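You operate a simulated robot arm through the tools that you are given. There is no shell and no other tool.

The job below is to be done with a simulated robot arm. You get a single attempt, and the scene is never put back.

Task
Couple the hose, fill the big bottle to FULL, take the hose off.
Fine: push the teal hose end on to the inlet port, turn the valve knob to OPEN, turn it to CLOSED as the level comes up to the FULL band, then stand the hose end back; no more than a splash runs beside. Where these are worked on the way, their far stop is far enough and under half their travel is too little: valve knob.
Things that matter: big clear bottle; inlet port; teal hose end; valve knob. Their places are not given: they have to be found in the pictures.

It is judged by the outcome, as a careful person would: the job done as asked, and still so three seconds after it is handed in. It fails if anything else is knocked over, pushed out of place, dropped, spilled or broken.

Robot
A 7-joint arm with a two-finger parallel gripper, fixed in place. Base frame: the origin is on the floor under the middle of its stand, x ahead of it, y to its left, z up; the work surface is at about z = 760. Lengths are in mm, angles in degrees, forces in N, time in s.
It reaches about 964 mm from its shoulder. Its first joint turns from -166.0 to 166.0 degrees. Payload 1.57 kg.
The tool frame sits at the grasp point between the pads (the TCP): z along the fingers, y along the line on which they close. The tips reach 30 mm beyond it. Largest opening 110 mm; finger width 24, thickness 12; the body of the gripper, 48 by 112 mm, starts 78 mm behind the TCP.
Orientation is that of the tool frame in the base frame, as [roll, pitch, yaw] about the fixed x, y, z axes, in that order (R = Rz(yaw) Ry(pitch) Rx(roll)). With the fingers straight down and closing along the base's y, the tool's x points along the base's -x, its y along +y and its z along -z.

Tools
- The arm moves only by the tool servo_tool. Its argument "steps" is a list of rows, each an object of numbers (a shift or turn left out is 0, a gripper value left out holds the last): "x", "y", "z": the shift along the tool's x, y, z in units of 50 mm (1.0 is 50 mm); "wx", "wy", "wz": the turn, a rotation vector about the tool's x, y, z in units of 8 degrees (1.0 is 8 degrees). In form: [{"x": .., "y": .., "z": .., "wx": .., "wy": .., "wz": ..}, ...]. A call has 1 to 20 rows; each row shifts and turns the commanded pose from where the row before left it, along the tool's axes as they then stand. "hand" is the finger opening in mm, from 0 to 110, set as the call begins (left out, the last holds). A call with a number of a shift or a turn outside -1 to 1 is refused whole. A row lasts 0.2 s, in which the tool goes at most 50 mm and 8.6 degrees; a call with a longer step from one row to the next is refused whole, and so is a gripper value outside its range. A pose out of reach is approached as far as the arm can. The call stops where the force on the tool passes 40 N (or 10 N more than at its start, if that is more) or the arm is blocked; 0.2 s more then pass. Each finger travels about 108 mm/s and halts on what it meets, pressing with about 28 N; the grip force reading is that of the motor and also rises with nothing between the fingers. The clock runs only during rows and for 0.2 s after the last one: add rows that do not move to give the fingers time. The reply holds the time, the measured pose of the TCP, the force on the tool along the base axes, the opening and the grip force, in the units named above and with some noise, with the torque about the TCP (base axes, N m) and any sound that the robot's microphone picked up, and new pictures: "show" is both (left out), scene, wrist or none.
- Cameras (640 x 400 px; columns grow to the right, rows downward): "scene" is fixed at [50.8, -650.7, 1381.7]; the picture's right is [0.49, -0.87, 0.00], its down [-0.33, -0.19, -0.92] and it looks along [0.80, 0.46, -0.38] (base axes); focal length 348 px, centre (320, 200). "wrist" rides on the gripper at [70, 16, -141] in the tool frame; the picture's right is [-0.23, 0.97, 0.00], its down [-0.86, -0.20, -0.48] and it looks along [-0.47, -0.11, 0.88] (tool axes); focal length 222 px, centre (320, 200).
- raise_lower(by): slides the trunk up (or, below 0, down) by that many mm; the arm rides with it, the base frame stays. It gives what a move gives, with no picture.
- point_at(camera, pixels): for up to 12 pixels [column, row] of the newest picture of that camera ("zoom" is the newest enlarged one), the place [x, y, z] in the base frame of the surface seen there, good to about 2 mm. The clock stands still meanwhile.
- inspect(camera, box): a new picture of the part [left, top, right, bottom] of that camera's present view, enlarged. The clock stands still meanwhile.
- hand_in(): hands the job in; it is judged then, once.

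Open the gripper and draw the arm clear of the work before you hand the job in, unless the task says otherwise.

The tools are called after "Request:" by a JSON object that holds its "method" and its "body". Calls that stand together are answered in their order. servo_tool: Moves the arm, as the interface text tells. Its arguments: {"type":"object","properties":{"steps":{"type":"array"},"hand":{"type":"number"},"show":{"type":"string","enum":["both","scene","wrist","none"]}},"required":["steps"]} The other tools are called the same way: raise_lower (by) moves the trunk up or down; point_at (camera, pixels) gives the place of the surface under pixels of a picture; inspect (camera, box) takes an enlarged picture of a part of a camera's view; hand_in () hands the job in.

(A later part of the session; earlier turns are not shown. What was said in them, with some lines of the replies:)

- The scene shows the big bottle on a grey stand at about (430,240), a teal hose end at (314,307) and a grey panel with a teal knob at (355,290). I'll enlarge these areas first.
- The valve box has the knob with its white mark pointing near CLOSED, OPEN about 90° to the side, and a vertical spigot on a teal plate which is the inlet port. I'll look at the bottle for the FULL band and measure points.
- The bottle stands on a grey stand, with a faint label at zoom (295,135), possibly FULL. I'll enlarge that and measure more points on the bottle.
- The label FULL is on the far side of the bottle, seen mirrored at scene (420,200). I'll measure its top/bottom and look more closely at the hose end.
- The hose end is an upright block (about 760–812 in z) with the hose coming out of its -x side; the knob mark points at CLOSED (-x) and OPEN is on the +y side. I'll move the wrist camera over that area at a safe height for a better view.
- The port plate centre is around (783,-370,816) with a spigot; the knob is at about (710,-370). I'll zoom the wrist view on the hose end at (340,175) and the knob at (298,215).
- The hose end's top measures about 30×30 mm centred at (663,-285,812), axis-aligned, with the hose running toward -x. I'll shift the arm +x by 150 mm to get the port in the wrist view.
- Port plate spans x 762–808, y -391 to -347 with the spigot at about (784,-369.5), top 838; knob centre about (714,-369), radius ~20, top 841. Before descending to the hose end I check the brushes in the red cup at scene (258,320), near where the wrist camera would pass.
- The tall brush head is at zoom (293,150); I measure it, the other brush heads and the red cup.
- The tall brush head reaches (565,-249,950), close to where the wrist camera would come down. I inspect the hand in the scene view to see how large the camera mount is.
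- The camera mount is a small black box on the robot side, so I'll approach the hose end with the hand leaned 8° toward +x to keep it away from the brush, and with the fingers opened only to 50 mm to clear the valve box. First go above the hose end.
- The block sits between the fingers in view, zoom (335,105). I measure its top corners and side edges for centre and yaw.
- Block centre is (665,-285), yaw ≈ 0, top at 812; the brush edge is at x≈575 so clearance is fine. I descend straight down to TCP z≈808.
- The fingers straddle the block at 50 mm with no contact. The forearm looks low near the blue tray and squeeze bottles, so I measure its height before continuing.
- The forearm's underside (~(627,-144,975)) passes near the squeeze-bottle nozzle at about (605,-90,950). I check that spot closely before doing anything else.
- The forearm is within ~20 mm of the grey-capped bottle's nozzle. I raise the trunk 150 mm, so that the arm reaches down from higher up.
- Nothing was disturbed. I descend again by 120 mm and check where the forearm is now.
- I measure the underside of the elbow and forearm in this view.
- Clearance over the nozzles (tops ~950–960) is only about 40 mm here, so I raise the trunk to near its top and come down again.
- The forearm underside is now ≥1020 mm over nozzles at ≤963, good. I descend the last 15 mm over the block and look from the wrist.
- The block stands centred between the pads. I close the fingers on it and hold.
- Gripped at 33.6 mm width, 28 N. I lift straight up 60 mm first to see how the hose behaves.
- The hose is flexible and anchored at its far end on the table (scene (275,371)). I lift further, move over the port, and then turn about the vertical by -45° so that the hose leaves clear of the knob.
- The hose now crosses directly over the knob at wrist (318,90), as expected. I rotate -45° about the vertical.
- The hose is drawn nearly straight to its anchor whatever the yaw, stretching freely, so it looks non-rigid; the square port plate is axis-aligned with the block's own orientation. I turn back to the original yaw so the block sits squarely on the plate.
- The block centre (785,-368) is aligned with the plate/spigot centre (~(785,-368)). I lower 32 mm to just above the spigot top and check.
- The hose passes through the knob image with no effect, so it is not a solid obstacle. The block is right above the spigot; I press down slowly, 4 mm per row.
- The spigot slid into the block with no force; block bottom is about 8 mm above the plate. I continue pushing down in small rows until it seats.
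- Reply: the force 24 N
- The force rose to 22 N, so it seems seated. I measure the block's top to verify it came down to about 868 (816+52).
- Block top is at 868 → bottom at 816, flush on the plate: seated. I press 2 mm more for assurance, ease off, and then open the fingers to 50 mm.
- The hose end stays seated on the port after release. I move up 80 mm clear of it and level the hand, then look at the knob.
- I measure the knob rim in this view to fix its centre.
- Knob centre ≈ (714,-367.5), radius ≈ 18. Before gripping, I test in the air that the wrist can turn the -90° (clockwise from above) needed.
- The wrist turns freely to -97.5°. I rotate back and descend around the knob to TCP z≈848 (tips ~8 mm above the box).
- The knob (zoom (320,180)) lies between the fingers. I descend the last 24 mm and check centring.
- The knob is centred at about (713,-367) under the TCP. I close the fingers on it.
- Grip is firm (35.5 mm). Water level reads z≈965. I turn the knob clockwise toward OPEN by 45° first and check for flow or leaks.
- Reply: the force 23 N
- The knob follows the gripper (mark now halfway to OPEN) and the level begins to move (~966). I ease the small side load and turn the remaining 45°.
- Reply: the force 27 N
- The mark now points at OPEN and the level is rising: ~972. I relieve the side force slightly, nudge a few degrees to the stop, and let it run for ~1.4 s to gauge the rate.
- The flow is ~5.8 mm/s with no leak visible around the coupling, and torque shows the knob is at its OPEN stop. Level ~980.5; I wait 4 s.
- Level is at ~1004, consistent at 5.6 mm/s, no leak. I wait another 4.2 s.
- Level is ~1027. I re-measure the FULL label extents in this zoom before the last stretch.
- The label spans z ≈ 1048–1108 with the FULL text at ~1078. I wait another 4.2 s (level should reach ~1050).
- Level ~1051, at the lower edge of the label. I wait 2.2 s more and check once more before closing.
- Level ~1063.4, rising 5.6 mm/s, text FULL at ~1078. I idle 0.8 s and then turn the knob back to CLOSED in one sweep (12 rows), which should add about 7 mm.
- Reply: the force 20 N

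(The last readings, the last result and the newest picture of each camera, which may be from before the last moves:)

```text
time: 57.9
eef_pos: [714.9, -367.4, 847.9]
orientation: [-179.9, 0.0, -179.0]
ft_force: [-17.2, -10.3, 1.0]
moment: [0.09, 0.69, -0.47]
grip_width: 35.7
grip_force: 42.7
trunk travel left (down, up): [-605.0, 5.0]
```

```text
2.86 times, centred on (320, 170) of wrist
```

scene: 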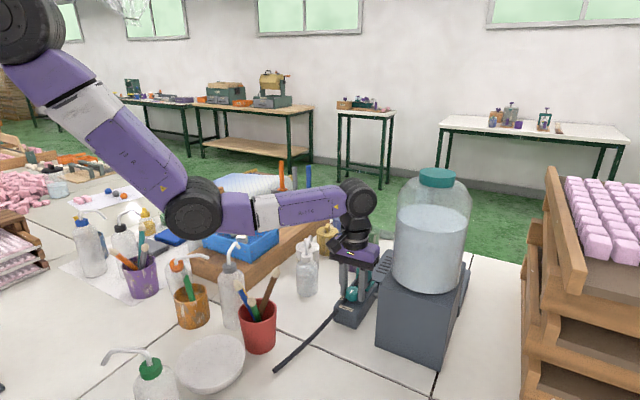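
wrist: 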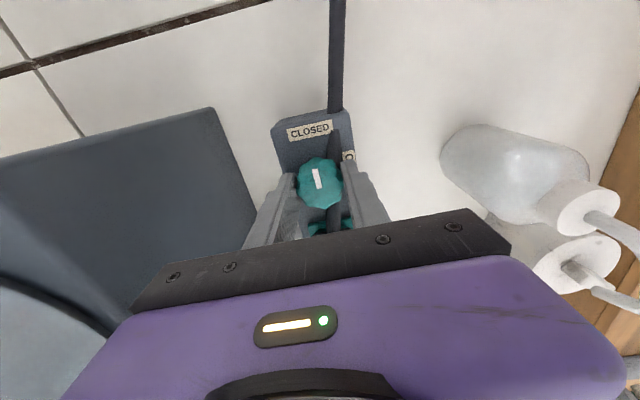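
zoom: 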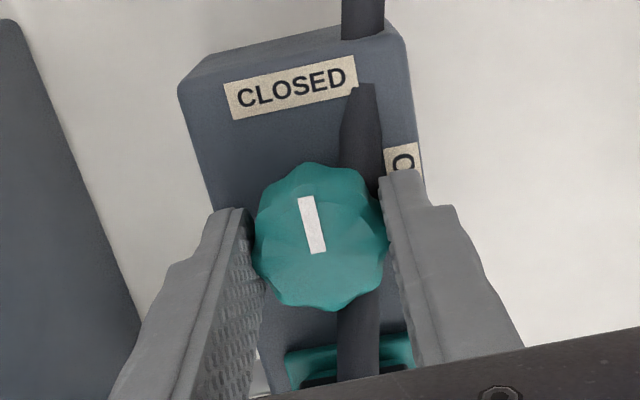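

Knob mark is back at CLOSED against its stop (torque -0.47) and level is ~1075. I hold 1 s to see that the level stays put.

Request:
{"method": "servo_tool", "body": {"steps": [{}, {}, {}, {}, {}], "show": "scene"}}

Request:
{"method": "point_at", "body": {"camera": "scene", "pixels": [[425, 223], [435, 225], [430, 227], [412, 225], [443, 226], [430, 221]]}}

Request:
{"method": "inspect", "body": {"camera": "scene", "box": [390, 165, 470, 245]}}

```text
time: 59.1
eef_pos: [714.6, -367.5, 846.8]
orientation: [-179.9, -0.1, -179.1]
ft_force: [-14.3, -16.7, 2.7]
moment: [-0.15, 0.18, -0.24]
grip_width: 35.4
grip_force: 42.5
trunk travel left (down, up): [-605.0, 5.0]
```

scene: 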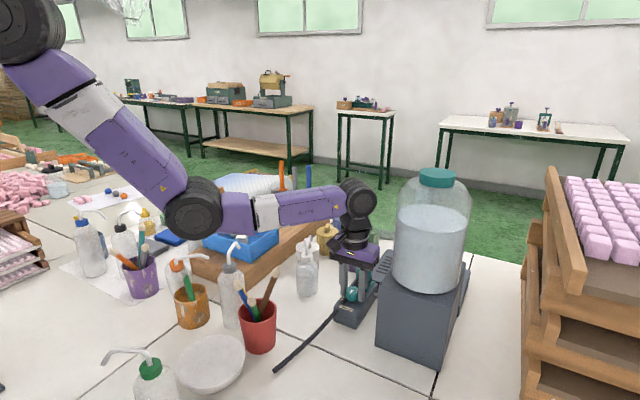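

```text
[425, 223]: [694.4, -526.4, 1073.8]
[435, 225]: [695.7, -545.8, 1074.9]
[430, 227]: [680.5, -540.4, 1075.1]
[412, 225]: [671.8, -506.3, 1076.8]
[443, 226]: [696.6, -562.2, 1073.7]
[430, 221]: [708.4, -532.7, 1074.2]
```

```text
5.00 times, centred on (430, 205) of scene
```

zoom: 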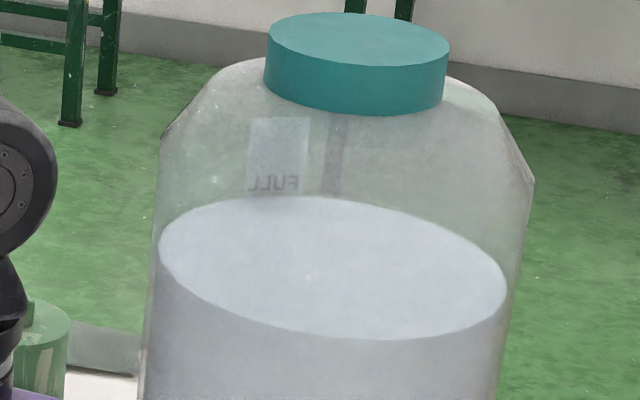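

Level is stable at ~1075, right at the FULL text. I ease the side load, open the fingers and rise off the knob.

Request:
{"method": "servo_tool", "body": {"steps": [{"x": 0.03, "y": -0.03}, {}], "show": "none"}}

Request:
{"method": "servo_tool", "body": {"hand": 70, "steps": [{}, {}], "show": "wrist"}}

Request:
{"method": "servo_tool", "body": {"steps": [{"z": -0.4}, {"z": -0.5}, {"z": -0.6}, {"z": -0.5}, {}]}}

Request:
{"method": "inspect", "body": {"camera": "wrist", "box": [240, 80, 400, 240]}}

```text
time: 59.7
eef_pos: [715.1, -367.4, 847.2]
orientation: [-179.9, 0.0, -179.0]
ft_force: [-4.6, -7.8, 1.5]
moment: [-0.65, 0.94, -0.34]
grip_width: 35.7
grip_force: 42.5
trunk travel left (down, up): [-605.0, 5.0]
```

```text
time: 60.3
eef_pos: [714.6, -367.3, 847.6]
orientation: [180.0, 0.0, -179.1]
ft_force: [0.1, -0.5, -0.3]
moment: [-0.02, -0.01, -0.01]
grip_width: 69.9
grip_force: 0.1
trunk travel left (down, up): [-605.0, 5.0]
```

wrist: 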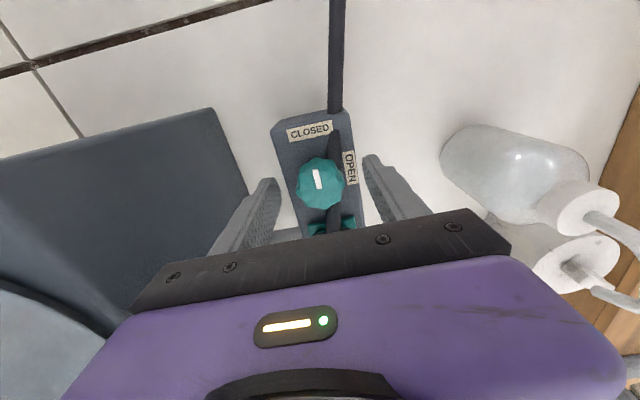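

```text
time: 61.5
eef_pos: [715.8, -367.4, 946.7]
orientation: [179.9, 0.0, -179.0]
ft_force: [0.1, 0.1, 0.0]
moment: [0.02, -0.02, 0.02]
grip_width: 69.8
grip_force: 0.1
trunk travel left (down, up): [-605.0, 5.0]
```

scene: 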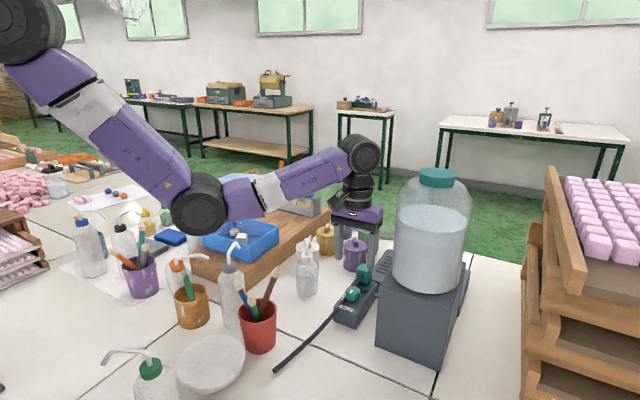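
wrist: 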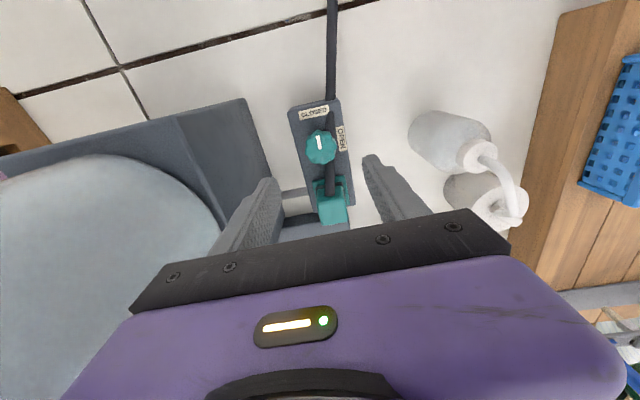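

```text
2.50 times, centred on (320, 160) of wrist
```

zoom: 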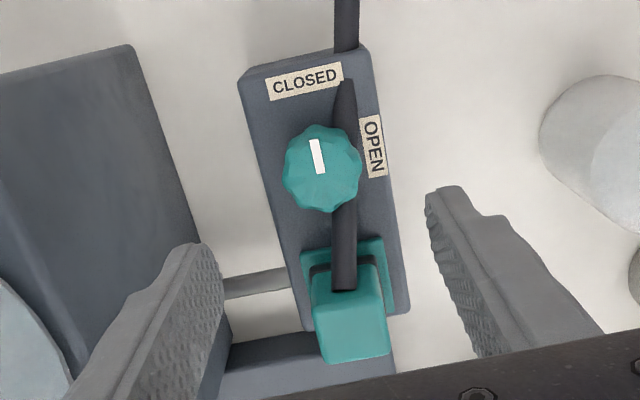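

The knob shows CLOSED. Before uncoupling, I want to see the FULL label from its outer side, so I raise the arm and turn the wrist camera toward the bottle from the +y side.

Request:
{"method": "servo_tool", "body": {"steps": [{"x": -0.1, "y": 0.1, "z": -0.81}, {"x": -0.2, "y": 0.1, "z": -0.81}, {"x": -0.3, "y": 0.1, "z": -0.81}, {"x": -0.38, "y": 0.1, "z": -0.81}, {"x": -0.4, "y": 0.1, "z": -0.81}, {"wz": 0.98}, {"wz": 0.98}, {"wz": 0.98}, {"wz": 0.98}, {"wz": 0.98}, {"wz": 0.98}, {"wz": 0.98}, {"wz": 0.98}, {"wz": 0.98}, {"wz": 0.98}, {"wz": 0.98}, {"wy": -1.0}, {"wy": -1.0}, {}]}}

```text
time: 65.5
eef_pos: [782.2, -340.4, 1149.9]
orientation: [-180.0, 16.2, 94.7]
ft_force: [-0.8, -0.7, -0.6]
moment: [0.04, 0.0, 0.0]
grip_width: 70.0
grip_force: 0.0
trunk travel left (down, up): [-605.0, 5.0]
```

scene: 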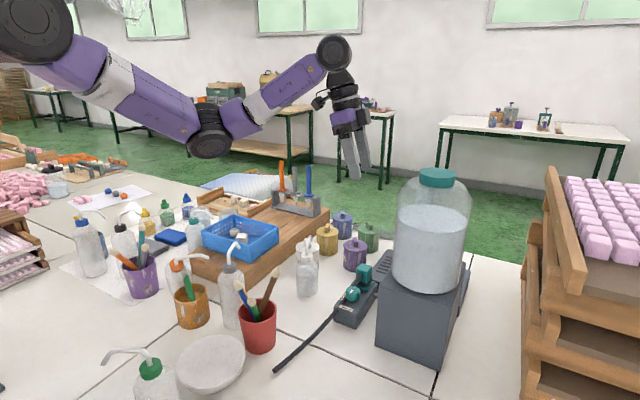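
wrist: 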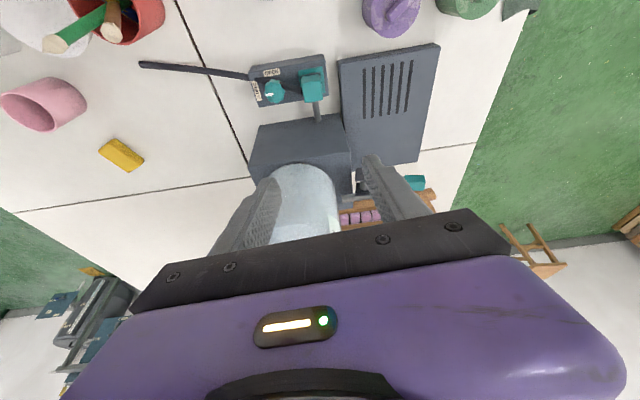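

The bottle appears at wrist (305,200) with something at its right side near (355,182). I zoom there.

Request:
{"method": "inspect", "body": {"camera": "wrist", "box": [250, 140, 400, 240]}}

Request:
{"method": "point_at", "body": {"camera": "zoom", "pixels": [[450, 175], [455, 150], [455, 200], [430, 190], [365, 230], [300, 300], [380, 300], [365, 150]]}}

```text
4.00 times, centred on (325, 190) of wrist
```

zoom: 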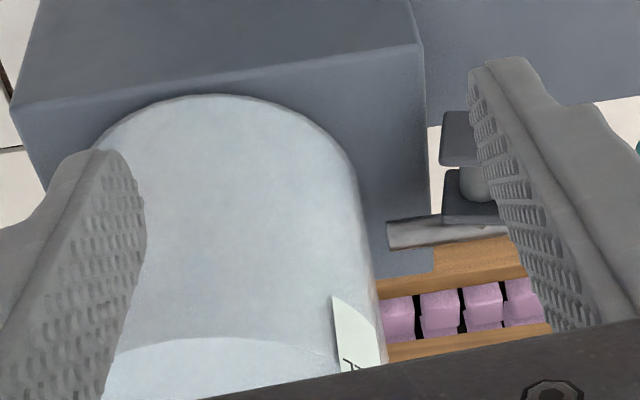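

```text
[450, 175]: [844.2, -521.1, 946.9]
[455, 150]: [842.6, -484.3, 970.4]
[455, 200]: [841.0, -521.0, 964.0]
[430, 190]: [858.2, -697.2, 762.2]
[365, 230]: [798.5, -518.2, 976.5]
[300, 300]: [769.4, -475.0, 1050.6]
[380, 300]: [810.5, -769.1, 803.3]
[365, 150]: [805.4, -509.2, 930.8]
```

The label is partly visible at zoom (355,340). I tilt the hand another 16° to bring it up in the picture.

Request:
{"method": "servo_tool", "body": {"hand": 110, "steps": [{"wy": -1.0}, {"wy": -1.0}, {}], "show": "wrist"}}

Request:
{"method": "inspect", "body": {"camera": "wrist", "box": [250, 110, 400, 240]}}

```text
time: 66.3
eef_pos: [782.7, -342.7, 1148.7]
orientation: [180.0, 32.2, 94.6]
ft_force: [0.1, 0.1, 1.0]
moment: [-0.01, 0.0, -0.02]
grip_width: 110.0
grip_force: 0.1
trunk travel left (down, up): [-605.0, 5.0]
```

wrist: 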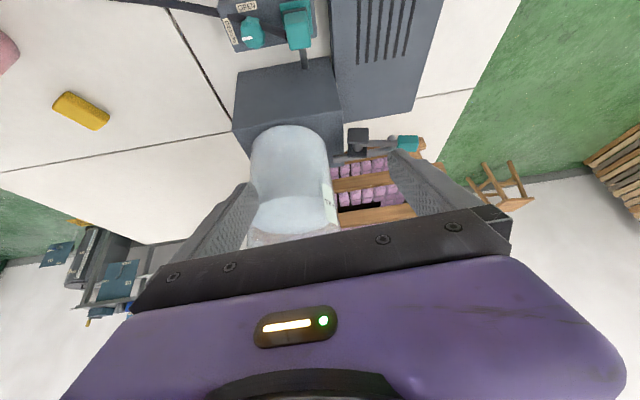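

```text
3.08 times, centred on (325, 175) of wrist
```

zoom: 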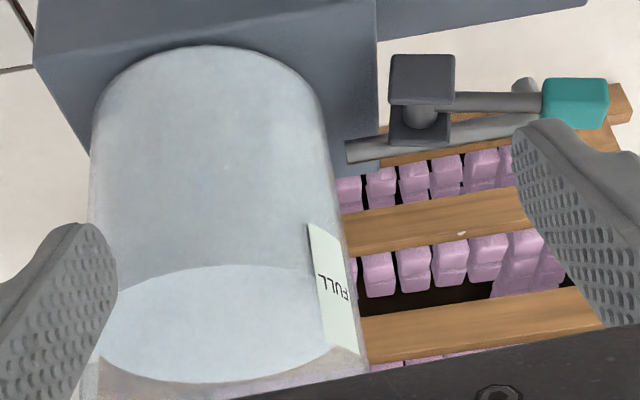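

The label is a white tag with FULL in its middle, and the water line (zoom row ~270) meets it about at the text, so the fill is right. I rotate the hand back to its normal pose and set the fingers to 50 mm.

Request:
{"method": "servo_tool", "body": {"hand": 50, "steps": [{"wy": 1.0}, {"wy": 1.0}, {"wy": 1.0}, {"wy": 1.0}, {"wz": -0.98}, {"wz": -0.98}, {"wz": -0.98}, {"wz": -0.98}, {"wz": -0.98}, {"wz": -0.98}, {"wz": -0.98}, {"wz": -0.98}, {"wz": -0.98}, {"wz": -0.98}, {"wz": -0.98}, {"wz": 0.12}, {}], "show": "none"}}

Request:
{"method": "point_at", "body": {"camera": "scene", "pixels": [[425, 223], [435, 225], [430, 227], [412, 225], [443, 226], [430, 221]]}}

```text
time: 69.9
eef_pos: [782.6, -342.6, 1149.9]
orientation: [-180.0, 0.0, -179.9]
ft_force: [0.1, 0.0, -0.1]
moment: [0.0, 0.01, -0.01]
grip_width: 49.8
grip_force: 0.0
trunk travel left (down, up): [-605.0, 5.0]
```

```text
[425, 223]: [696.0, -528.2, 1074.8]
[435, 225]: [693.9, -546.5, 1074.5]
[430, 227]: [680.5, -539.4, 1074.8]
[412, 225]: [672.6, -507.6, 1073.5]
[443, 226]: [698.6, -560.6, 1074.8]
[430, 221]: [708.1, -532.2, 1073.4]
```

Level stays at ~1074.5. I go down to above the hose end on the port and lean the hand 8° again.

Request:
{"method": "servo_tool", "body": {"steps": [{"x": -0.01, "y": -0.104, "z": 0.82}, {"x": -0.01, "y": -0.104, "z": 0.82}, {"x": -0.01, "y": -0.104, "z": 0.82}, {"x": -0.01, "y": -0.104, "z": 0.82}, {"y": -0.104, "z": 0.7}, {"wy": 1.0}, {}]}}

Request:
{"method": "inspect", "body": {"camera": "wrist", "box": [240, 110, 400, 240]}}

```text
time: 71.5
eef_pos: [784.3, -367.2, 951.1]
orientation: [179.9, -8.0, 179.9]
ft_force: [-0.5, -0.2, 1.4]
moment: [0.01, -0.04, 0.03]
grip_width: 49.9
grip_force: 0.1
trunk travel left (down, up): [-605.0, 5.0]
```

scene: 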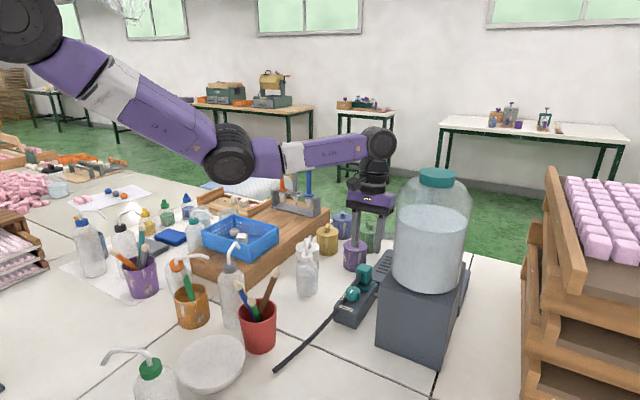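
wrist: 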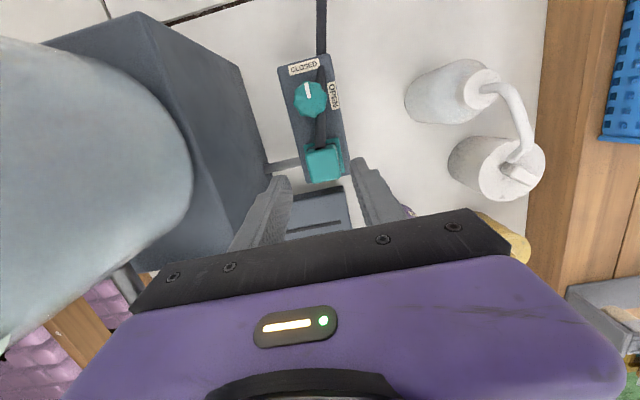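

```text
3.08 times, centred on (320, 175) of wrist
```

zoom: 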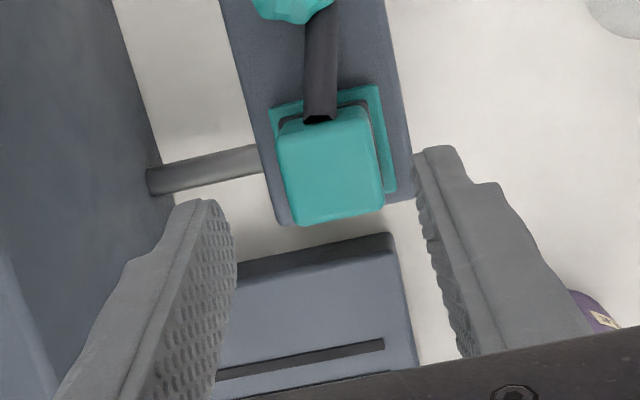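

The hose end is centred under the fingers. I descend 87 mm to the earlier grip height.

Request:
{"method": "servo_tool", "body": {"steps": [{"x": -0.061, "y": -0.01, "z": 0.43}, {"x": -0.061, "z": 0.43}, {"x": -0.061, "z": 0.43}, {"x": -0.061, "z": 0.43}, {}], "show": "wrist"}}

Request:
{"method": "inspect", "body": {"camera": "wrist", "box": [240, 110, 400, 240]}}

```text
time: 72.7
eef_pos: [786.8, -367.8, 863.8]
orientation: [-179.9, -8.0, 179.9]
ft_force: [-0.7, -0.4, -0.2]
moment: [0.0, 0.02, 0.0]
grip_width: 49.9
grip_force: 0.1
trunk travel left (down, up): [-605.0, 5.0]
```

wrist: 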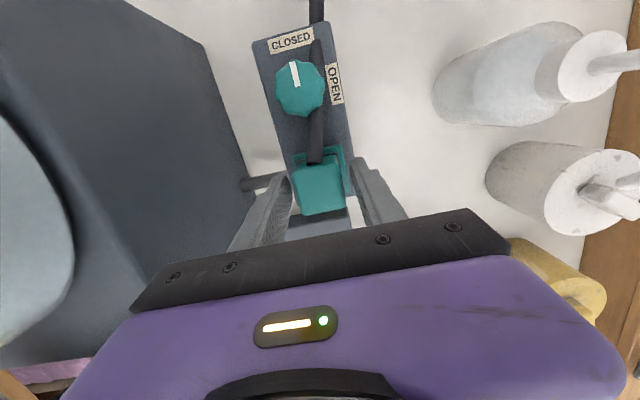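

```text
3.08 times, centred on (320, 175) of wrist
```

zoom: 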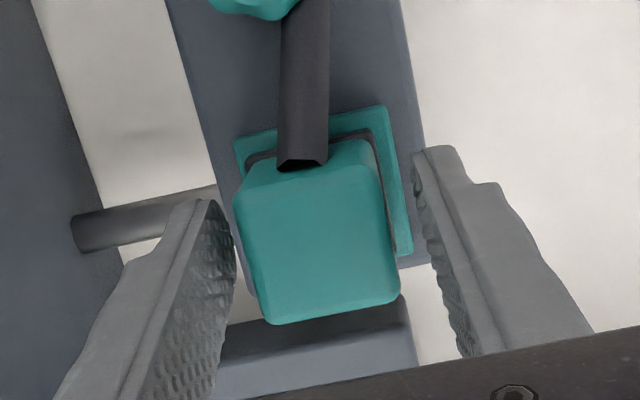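

The fingers straddle the block. I close on it.

Request:
{"method": "servo_tool", "body": {"hand": 0, "steps": [{}, {}, {}], "show": "wrist"}}

Request:
{"method": "inspect", "body": {"camera": "wrist", "box": [240, 110, 400, 240]}}

```text
time: 73.5
eef_pos: [786.8, -367.6, 864.4]
orientation: [-180.0, -8.1, 179.9]
ft_force: [1.5, -0.2, -0.3]
moment: [-0.02, -0.02, 0.0]
grip_width: 33.6
grip_force: 28.5
trunk travel left (down, up): [-605.0, 5.0]
```

wrist: 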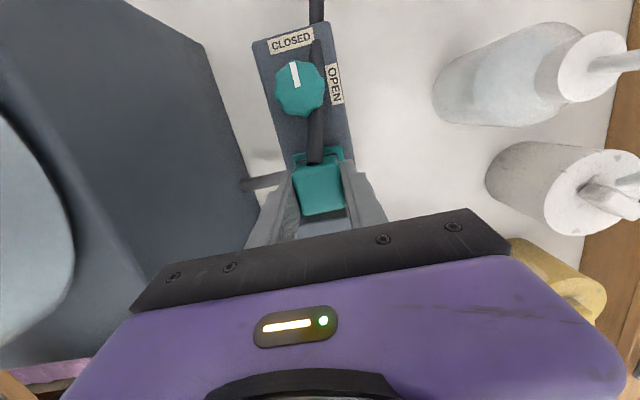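

```text
3.08 times, centred on (320, 175) of wrist
```

zoom: 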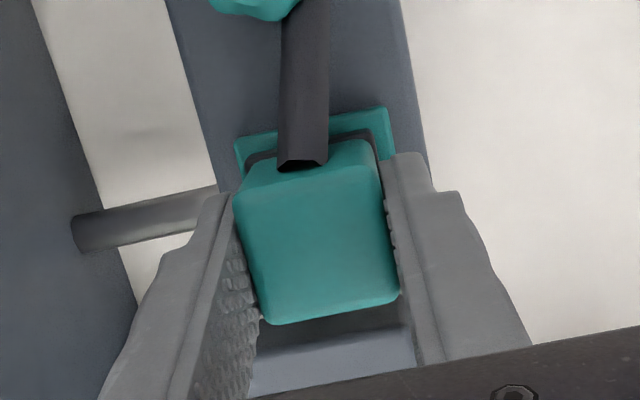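

Gripped at 33.6 mm. I lift straight up 40 mm off the spigot.

Request:
{"method": "servo_tool", "body": {"steps": [{"x": 0.014, "z": -0.1}, {"x": 0.021, "z": -0.15}, {"x": 0.028, "z": -0.198}, {"x": 0.028, "z": -0.198}, {"x": 0.028, "z": -0.198}, {}]}}

Request:
{"method": "inspect", "body": {"camera": "scene", "box": [330, 220, 410, 320]}}

```text
time: 74.9
eef_pos: [785.2, -366.3, 904.8]
orientation: [-180.0, -8.0, 179.9]
ft_force: [-0.5, 0.3, -1.2]
moment: [0.01, -0.02, -0.01]
grip_width: 33.6
grip_force: 27.8
trunk travel left (down, up): [-605.0, 5.0]
```

scene: 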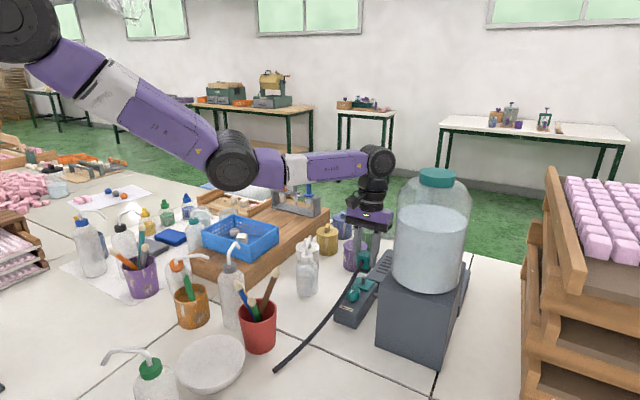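
wrist: 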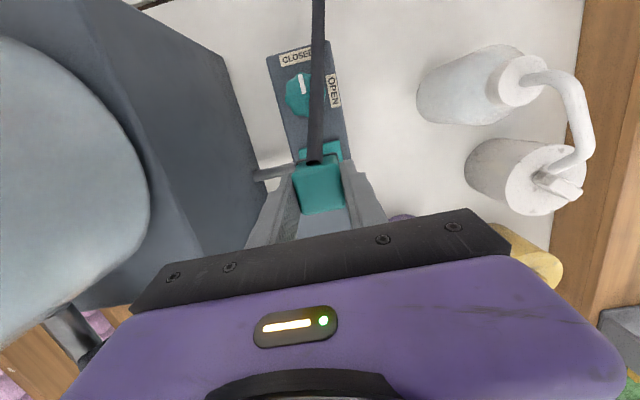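

```text
4.00 times, centred on (370, 270) of scene
```

zoom: 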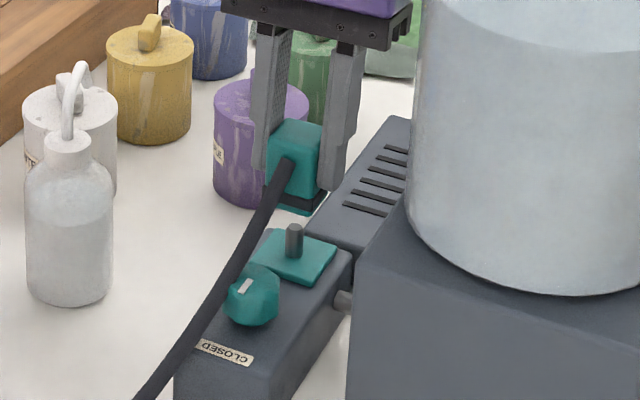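

The hose end came off cleanly and no drip is visible; the port and knob look right. I carry it back above its original spot (665,-285).

Request:
{"method": "servo_tool", "body": {"steps": [{"x": 0.042, "z": -0.297}, {"x": 0.479, "y": 0.328, "z": 0.068}, {"x": 0.479, "y": 0.328, "z": 0.068}, {"x": 0.479, "y": 0.328, "z": 0.068}, {"x": 0.479, "y": 0.328, "z": 0.068}, {"x": 0.479, "y": 0.328, "z": 0.068}, {}]}}

Request:
{"method": "inspect", "body": {"camera": "wrist", "box": [240, 110, 400, 240]}}

Request:
{"method": "point_at", "body": {"camera": "zoom", "pixels": [[245, 200], [375, 180], [270, 315], [390, 295], [320, 250]]}}

```text
time: 76.5
eef_pos: [665.4, -285.7, 922.0]
orientation: [-180.0, -8.0, -179.9]
ft_force: [-0.6, -0.5, -0.7]
moment: [0.02, -0.01, 0.0]
grip_width: 33.5
grip_force: 27.7
trunk travel left (down, up): [-605.0, 5.0]
```

scene: 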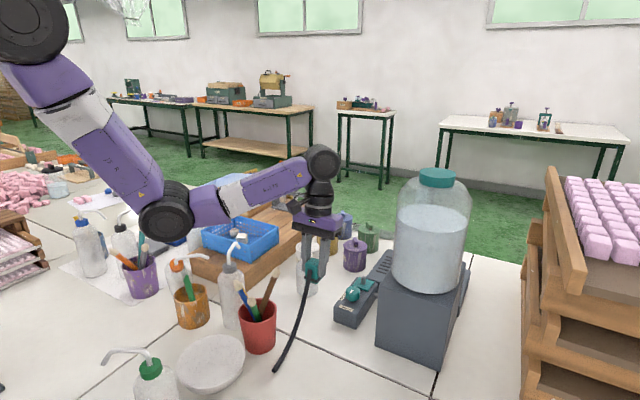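
wrist: 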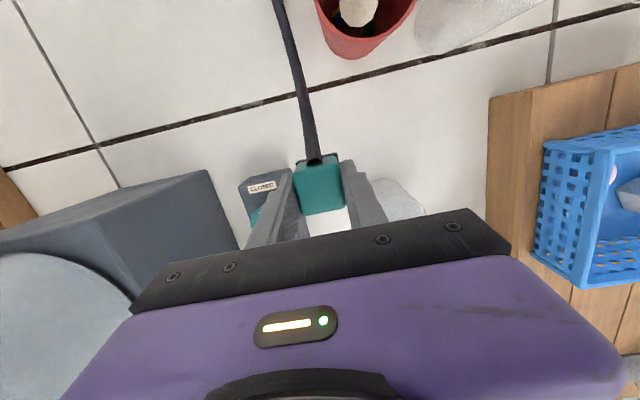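

```text
3.08 times, centred on (320, 175) of wrist
```

zoom: 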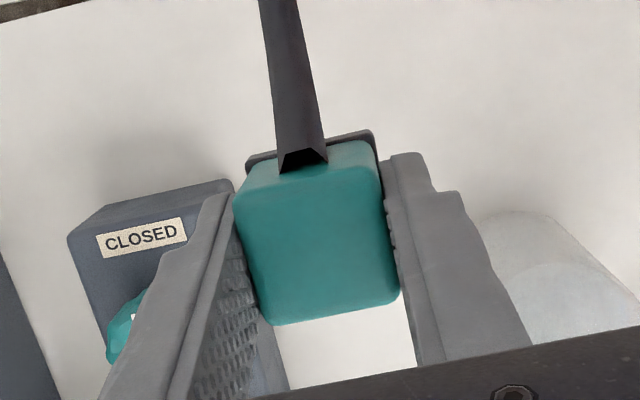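

```text
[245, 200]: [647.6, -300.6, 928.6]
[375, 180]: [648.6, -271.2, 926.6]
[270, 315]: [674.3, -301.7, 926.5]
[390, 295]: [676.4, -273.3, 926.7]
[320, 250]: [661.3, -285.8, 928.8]
```

The block centre is ~(662.5,-286) with its top at 927; the original was (665,-285), top 812. I lower 100 mm, correcting +2 mm in x.

Request:
{"method": "servo_tool", "body": {"steps": [{"x": -0.08, "y": 0.01, "z": 0.494}, {"x": -0.08, "y": 0.01, "z": 0.494}, {"x": -0.08, "z": 0.494}, {"x": -0.08, "z": 0.494}, {}]}}

Request:
{"method": "inspect", "body": {"camera": "wrist", "box": [240, 110, 400, 240]}}

Request:
{"method": "point_at", "body": {"camera": "zoom", "pixels": [[245, 200], [375, 180], [270, 315], [390, 295], [320, 250]]}}

```text
time: 77.7
eef_pos: [665.8, -284.8, 822.1]
orientation: [180.0, -8.1, 179.9]
ft_force: [-0.9, 0.7, 0.2]
moment: [0.01, -0.02, 0.0]
grip_width: 33.7
grip_force: 28.0
trunk travel left (down, up): [-605.0, 5.0]
```

scene: 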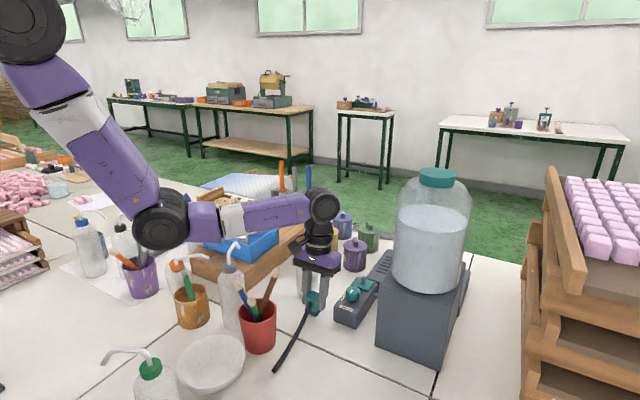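
wrist: 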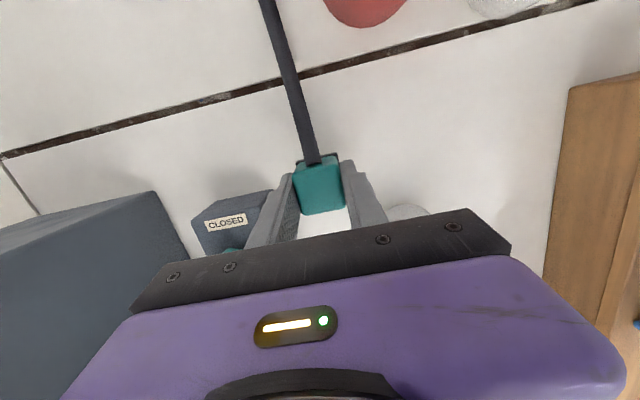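

```text
3.08 times, centred on (320, 175) of wrist
```

zoom: 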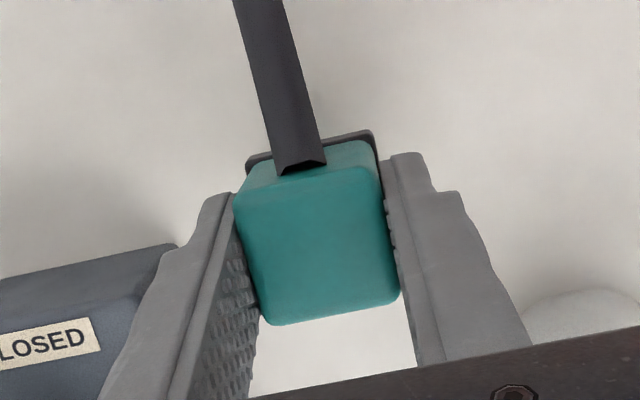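

```text
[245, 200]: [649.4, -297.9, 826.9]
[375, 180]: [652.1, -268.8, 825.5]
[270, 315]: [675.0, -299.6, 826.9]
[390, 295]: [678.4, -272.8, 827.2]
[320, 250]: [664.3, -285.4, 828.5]
```

The block top is ~827, 15 mm above its standing height, centred at (664,-285). I lower the rest slowly to contact.

Request:
{"method": "servo_tool", "body": {"steps": [{"x": -0.017, "z": 0.119}, {"x": -0.014, "z": 0.1}, {"x": -0.006, "z": 0.04}, {"x": -0.003, "z": 0.02}, {"x": -0.003, "z": 0.02}, {}], "show": "wrist"}}

Request:
{"method": "inspect", "body": {"camera": "wrist", "box": [240, 110, 400, 240]}}

Request:
{"method": "point_at", "body": {"camera": "zoom", "pixels": [[245, 200], [375, 180], [270, 315], [390, 295], [320, 250]]}}

```text
time: 79.1
eef_pos: [666.3, -284.9, 808.1]
orientation: [180.0, -7.9, -180.0]
ft_force: [2.2, 3.5, 14.0]
moment: [0.17, 0.16, -0.06]
grip_width: 33.7
grip_force: 27.9
trunk travel left (down, up): [-605.0, 5.0]
```

wrist: 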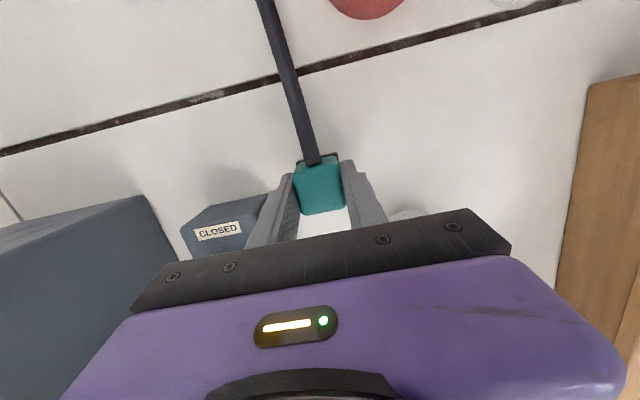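

```text
3.08 times, centred on (320, 175) of wrist
```

zoom: 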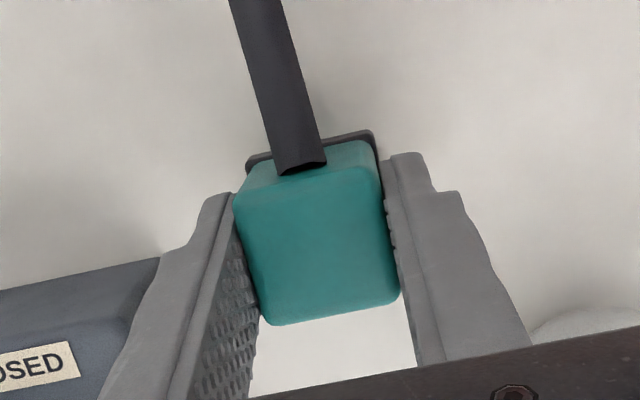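

```text
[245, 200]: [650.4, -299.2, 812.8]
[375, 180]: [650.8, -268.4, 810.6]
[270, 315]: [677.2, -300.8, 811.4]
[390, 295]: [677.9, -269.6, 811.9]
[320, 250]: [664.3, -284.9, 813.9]
```

The hose end is on the table (14 N, top at 812). I ease the load and open the fingers to 50 mm.

Request:
{"method": "servo_tool", "body": {"steps": [{"x": 0.005, "z": -0.035}, {}], "show": "none"}}

Request:
{"method": "servo_tool", "body": {"hand": 50, "steps": [{}, {}, {}], "show": "wrist"}}

Request:
{"method": "inspect", "body": {"camera": "wrist", "box": [240, 110, 400, 240]}}

```text
time: 79.7
eef_pos: [666.6, -285.1, 808.8]
orientation: [179.9, -7.9, 179.9]
ft_force: [2.7, -1.7, 8.0]
moment: [-0.09, -0.06, -0.01]
grip_width: 33.5
grip_force: 27.6
trunk travel left (down, up): [-605.0, 5.0]
```

```text
time: 80.5
eef_pos: [665.6, -284.4, 808.4]
orientation: [-179.9, -8.1, 180.0]
ft_force: [0.1, 0.5, -0.8]
moment: [0.04, 0.0, -0.03]
grip_width: 50.1
grip_force: 0.1
trunk travel left (down, up): [-605.0, 5.0]
```

wrist: 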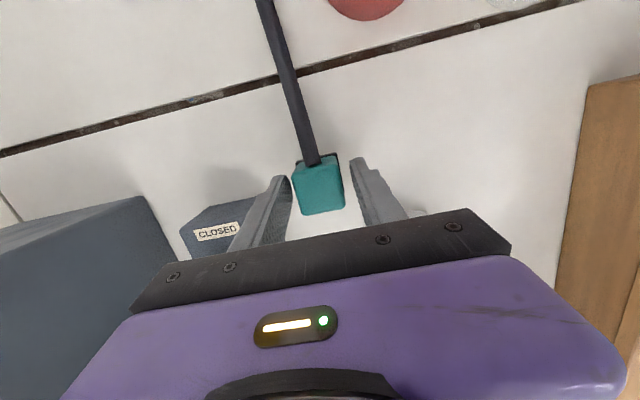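

```text
3.08 times, centred on (320, 175) of wrist
```

zoom: 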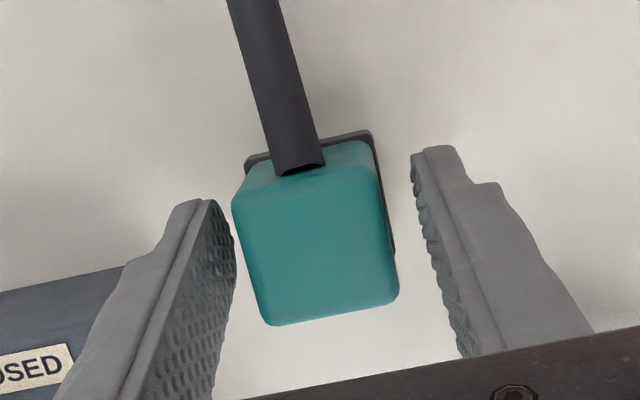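

The hose end stands free and upright. I retreat straight up 240 mm, level the hand and check everything.

Request:
{"method": "servo_tool", "body": {"steps": [{"x": 0.056, "z": -0.396}, {"x": 0.113, "z": -0.792}, {"x": 0.113, "z": -0.792}, {"x": 0.113, "z": -0.792}, {"x": 0.113, "z": -0.792}, {"x": 0.113, "z": -0.792}, {"x": 0.056, "z": -0.396}, {"wy": -1.0}, {"y": 0.6}, {"y": 0.8}, {"y": 0.8}, {"y": 0.8}, {}]}}

Request:
{"method": "inspect", "body": {"camera": "scene", "box": [240, 200, 480, 380]}}

Request:
{"method": "inspect", "body": {"camera": "scene", "box": [40, 160, 300, 380]}}

```text
time: 83.3
eef_pos: [663.1, -135.0, 1047.6]
orientation: [180.0, 0.0, 179.9]
ft_force: [-0.2, -0.9, -0.4]
moment: [-0.01, -0.01, 0.01]
grip_width: 50.2
grip_force: 0.1
trunk travel left (down, up): [-605.0, 5.0]
```

scene: 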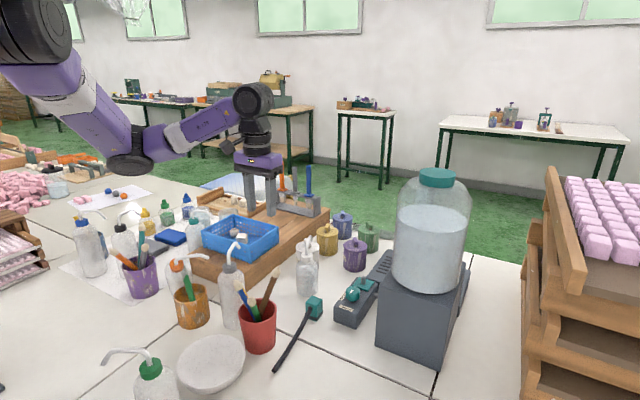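
wrist: 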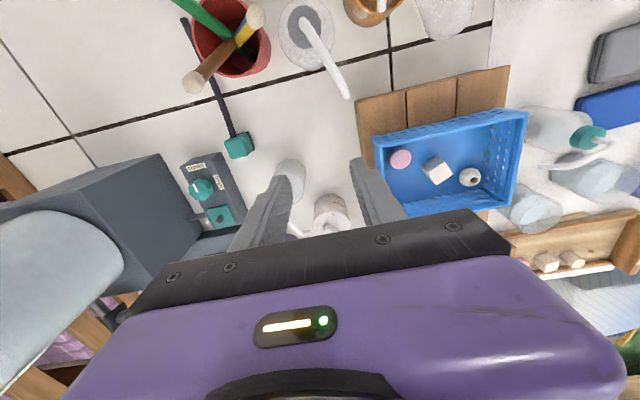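

```text
2.22 times, centred on (360, 290) of scene
```

zoom: 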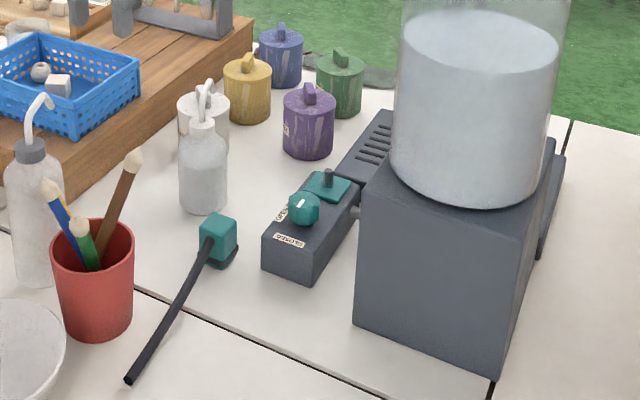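

```text
1.82 times, centred on (170, 270) of scene
```

zoom: 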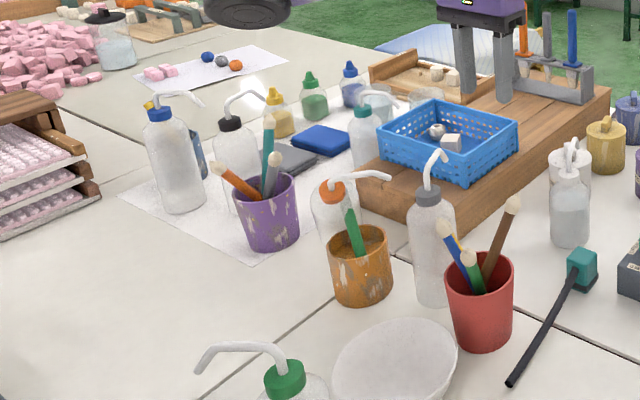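

Everything stands as at the start, the hose end is back at scene (314,307), the knob points to CLOSED and the table is dry. I open the gripper fully, wait a moment and verify the level once more.

Request:
{"method": "servo_tool", "body": {"hand": 110, "steps": [{"z": -0.5}, {"z": -0.5}, {}, {}, {}], "show": "scene"}}

Request:
{"method": "point_at", "body": {"camera": "scene", "pixels": [[425, 223], [435, 225], [430, 227], [412, 225], [443, 226], [314, 300]]}}

Request:
{"method": "inspect", "body": {"camera": "scene", "box": [290, 250, 400, 340]}}

```text
time: 84.5
eef_pos: [663.9, -134.8, 1099.5]
orientation: [179.9, 0.0, 179.9]
ft_force: [-0.8, 1.6, -0.5]
moment: [0.01, 0.0, -0.02]
grip_width: 109.9
grip_force: 0.1
trunk travel left (down, up): [-605.0, 5.0]
```

scene: 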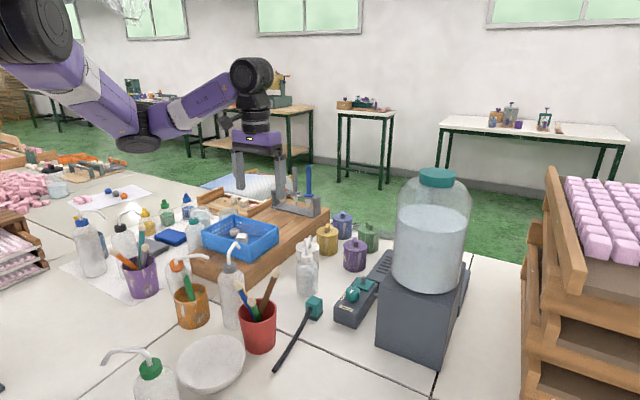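

```text
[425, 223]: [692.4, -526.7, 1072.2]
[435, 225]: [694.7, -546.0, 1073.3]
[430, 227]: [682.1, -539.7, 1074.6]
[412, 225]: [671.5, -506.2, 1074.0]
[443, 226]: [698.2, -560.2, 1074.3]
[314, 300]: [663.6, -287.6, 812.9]
```

```text
4.44 times, centred on (345, 295) of scene
```

zoom: 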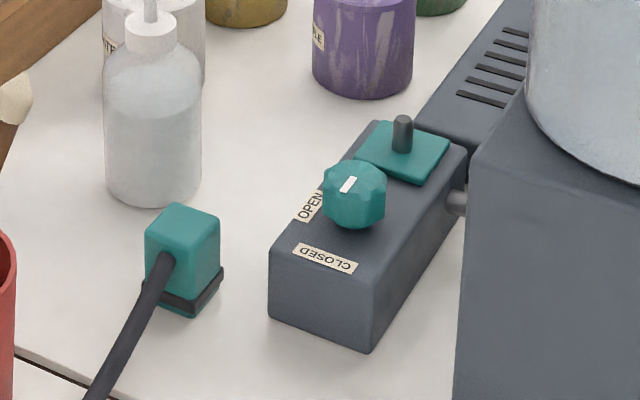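

The level holds at ~1074 by the FULL text, the knob is at CLOSED, the hose end is standing in its place, and the arm is clear with the gripper open. I hand in the job.

Request:
{"method": "hand_in", "body": {}}

```text
The job is handed in.
```

The big bottle is filled to FULL and the hose is off again. I've handed the job in, but no result has come back yet.

- **Coupling:** the teal hose end was pushed down flush on the inlet port. I saw no leak around it while the water ran.
- **Filling:** I turned the valve knob to its OPEN stop and back to its CLOSED stop. The water rose from z ≈ 965 to about 1074 mm and has held steady there.
- **Level:** I took the white FULL tag on the far side of the bottle as the band. It spans about 1048–1108 mm with the word FULL at about 1078, so the water is near its middle.
- **Afterwards:** the hose end stands upright within a few millimetres of where it started. In the last pictures the table looks dry and nothing else has moved. The gripper is open and the arm is clear.

On the first approach to the hose end, the forearm came within about 20 mm of a squeeze-bottle nozzle. I backed off and raised the trunk 230 mm to clear it. The trunk is still raised.
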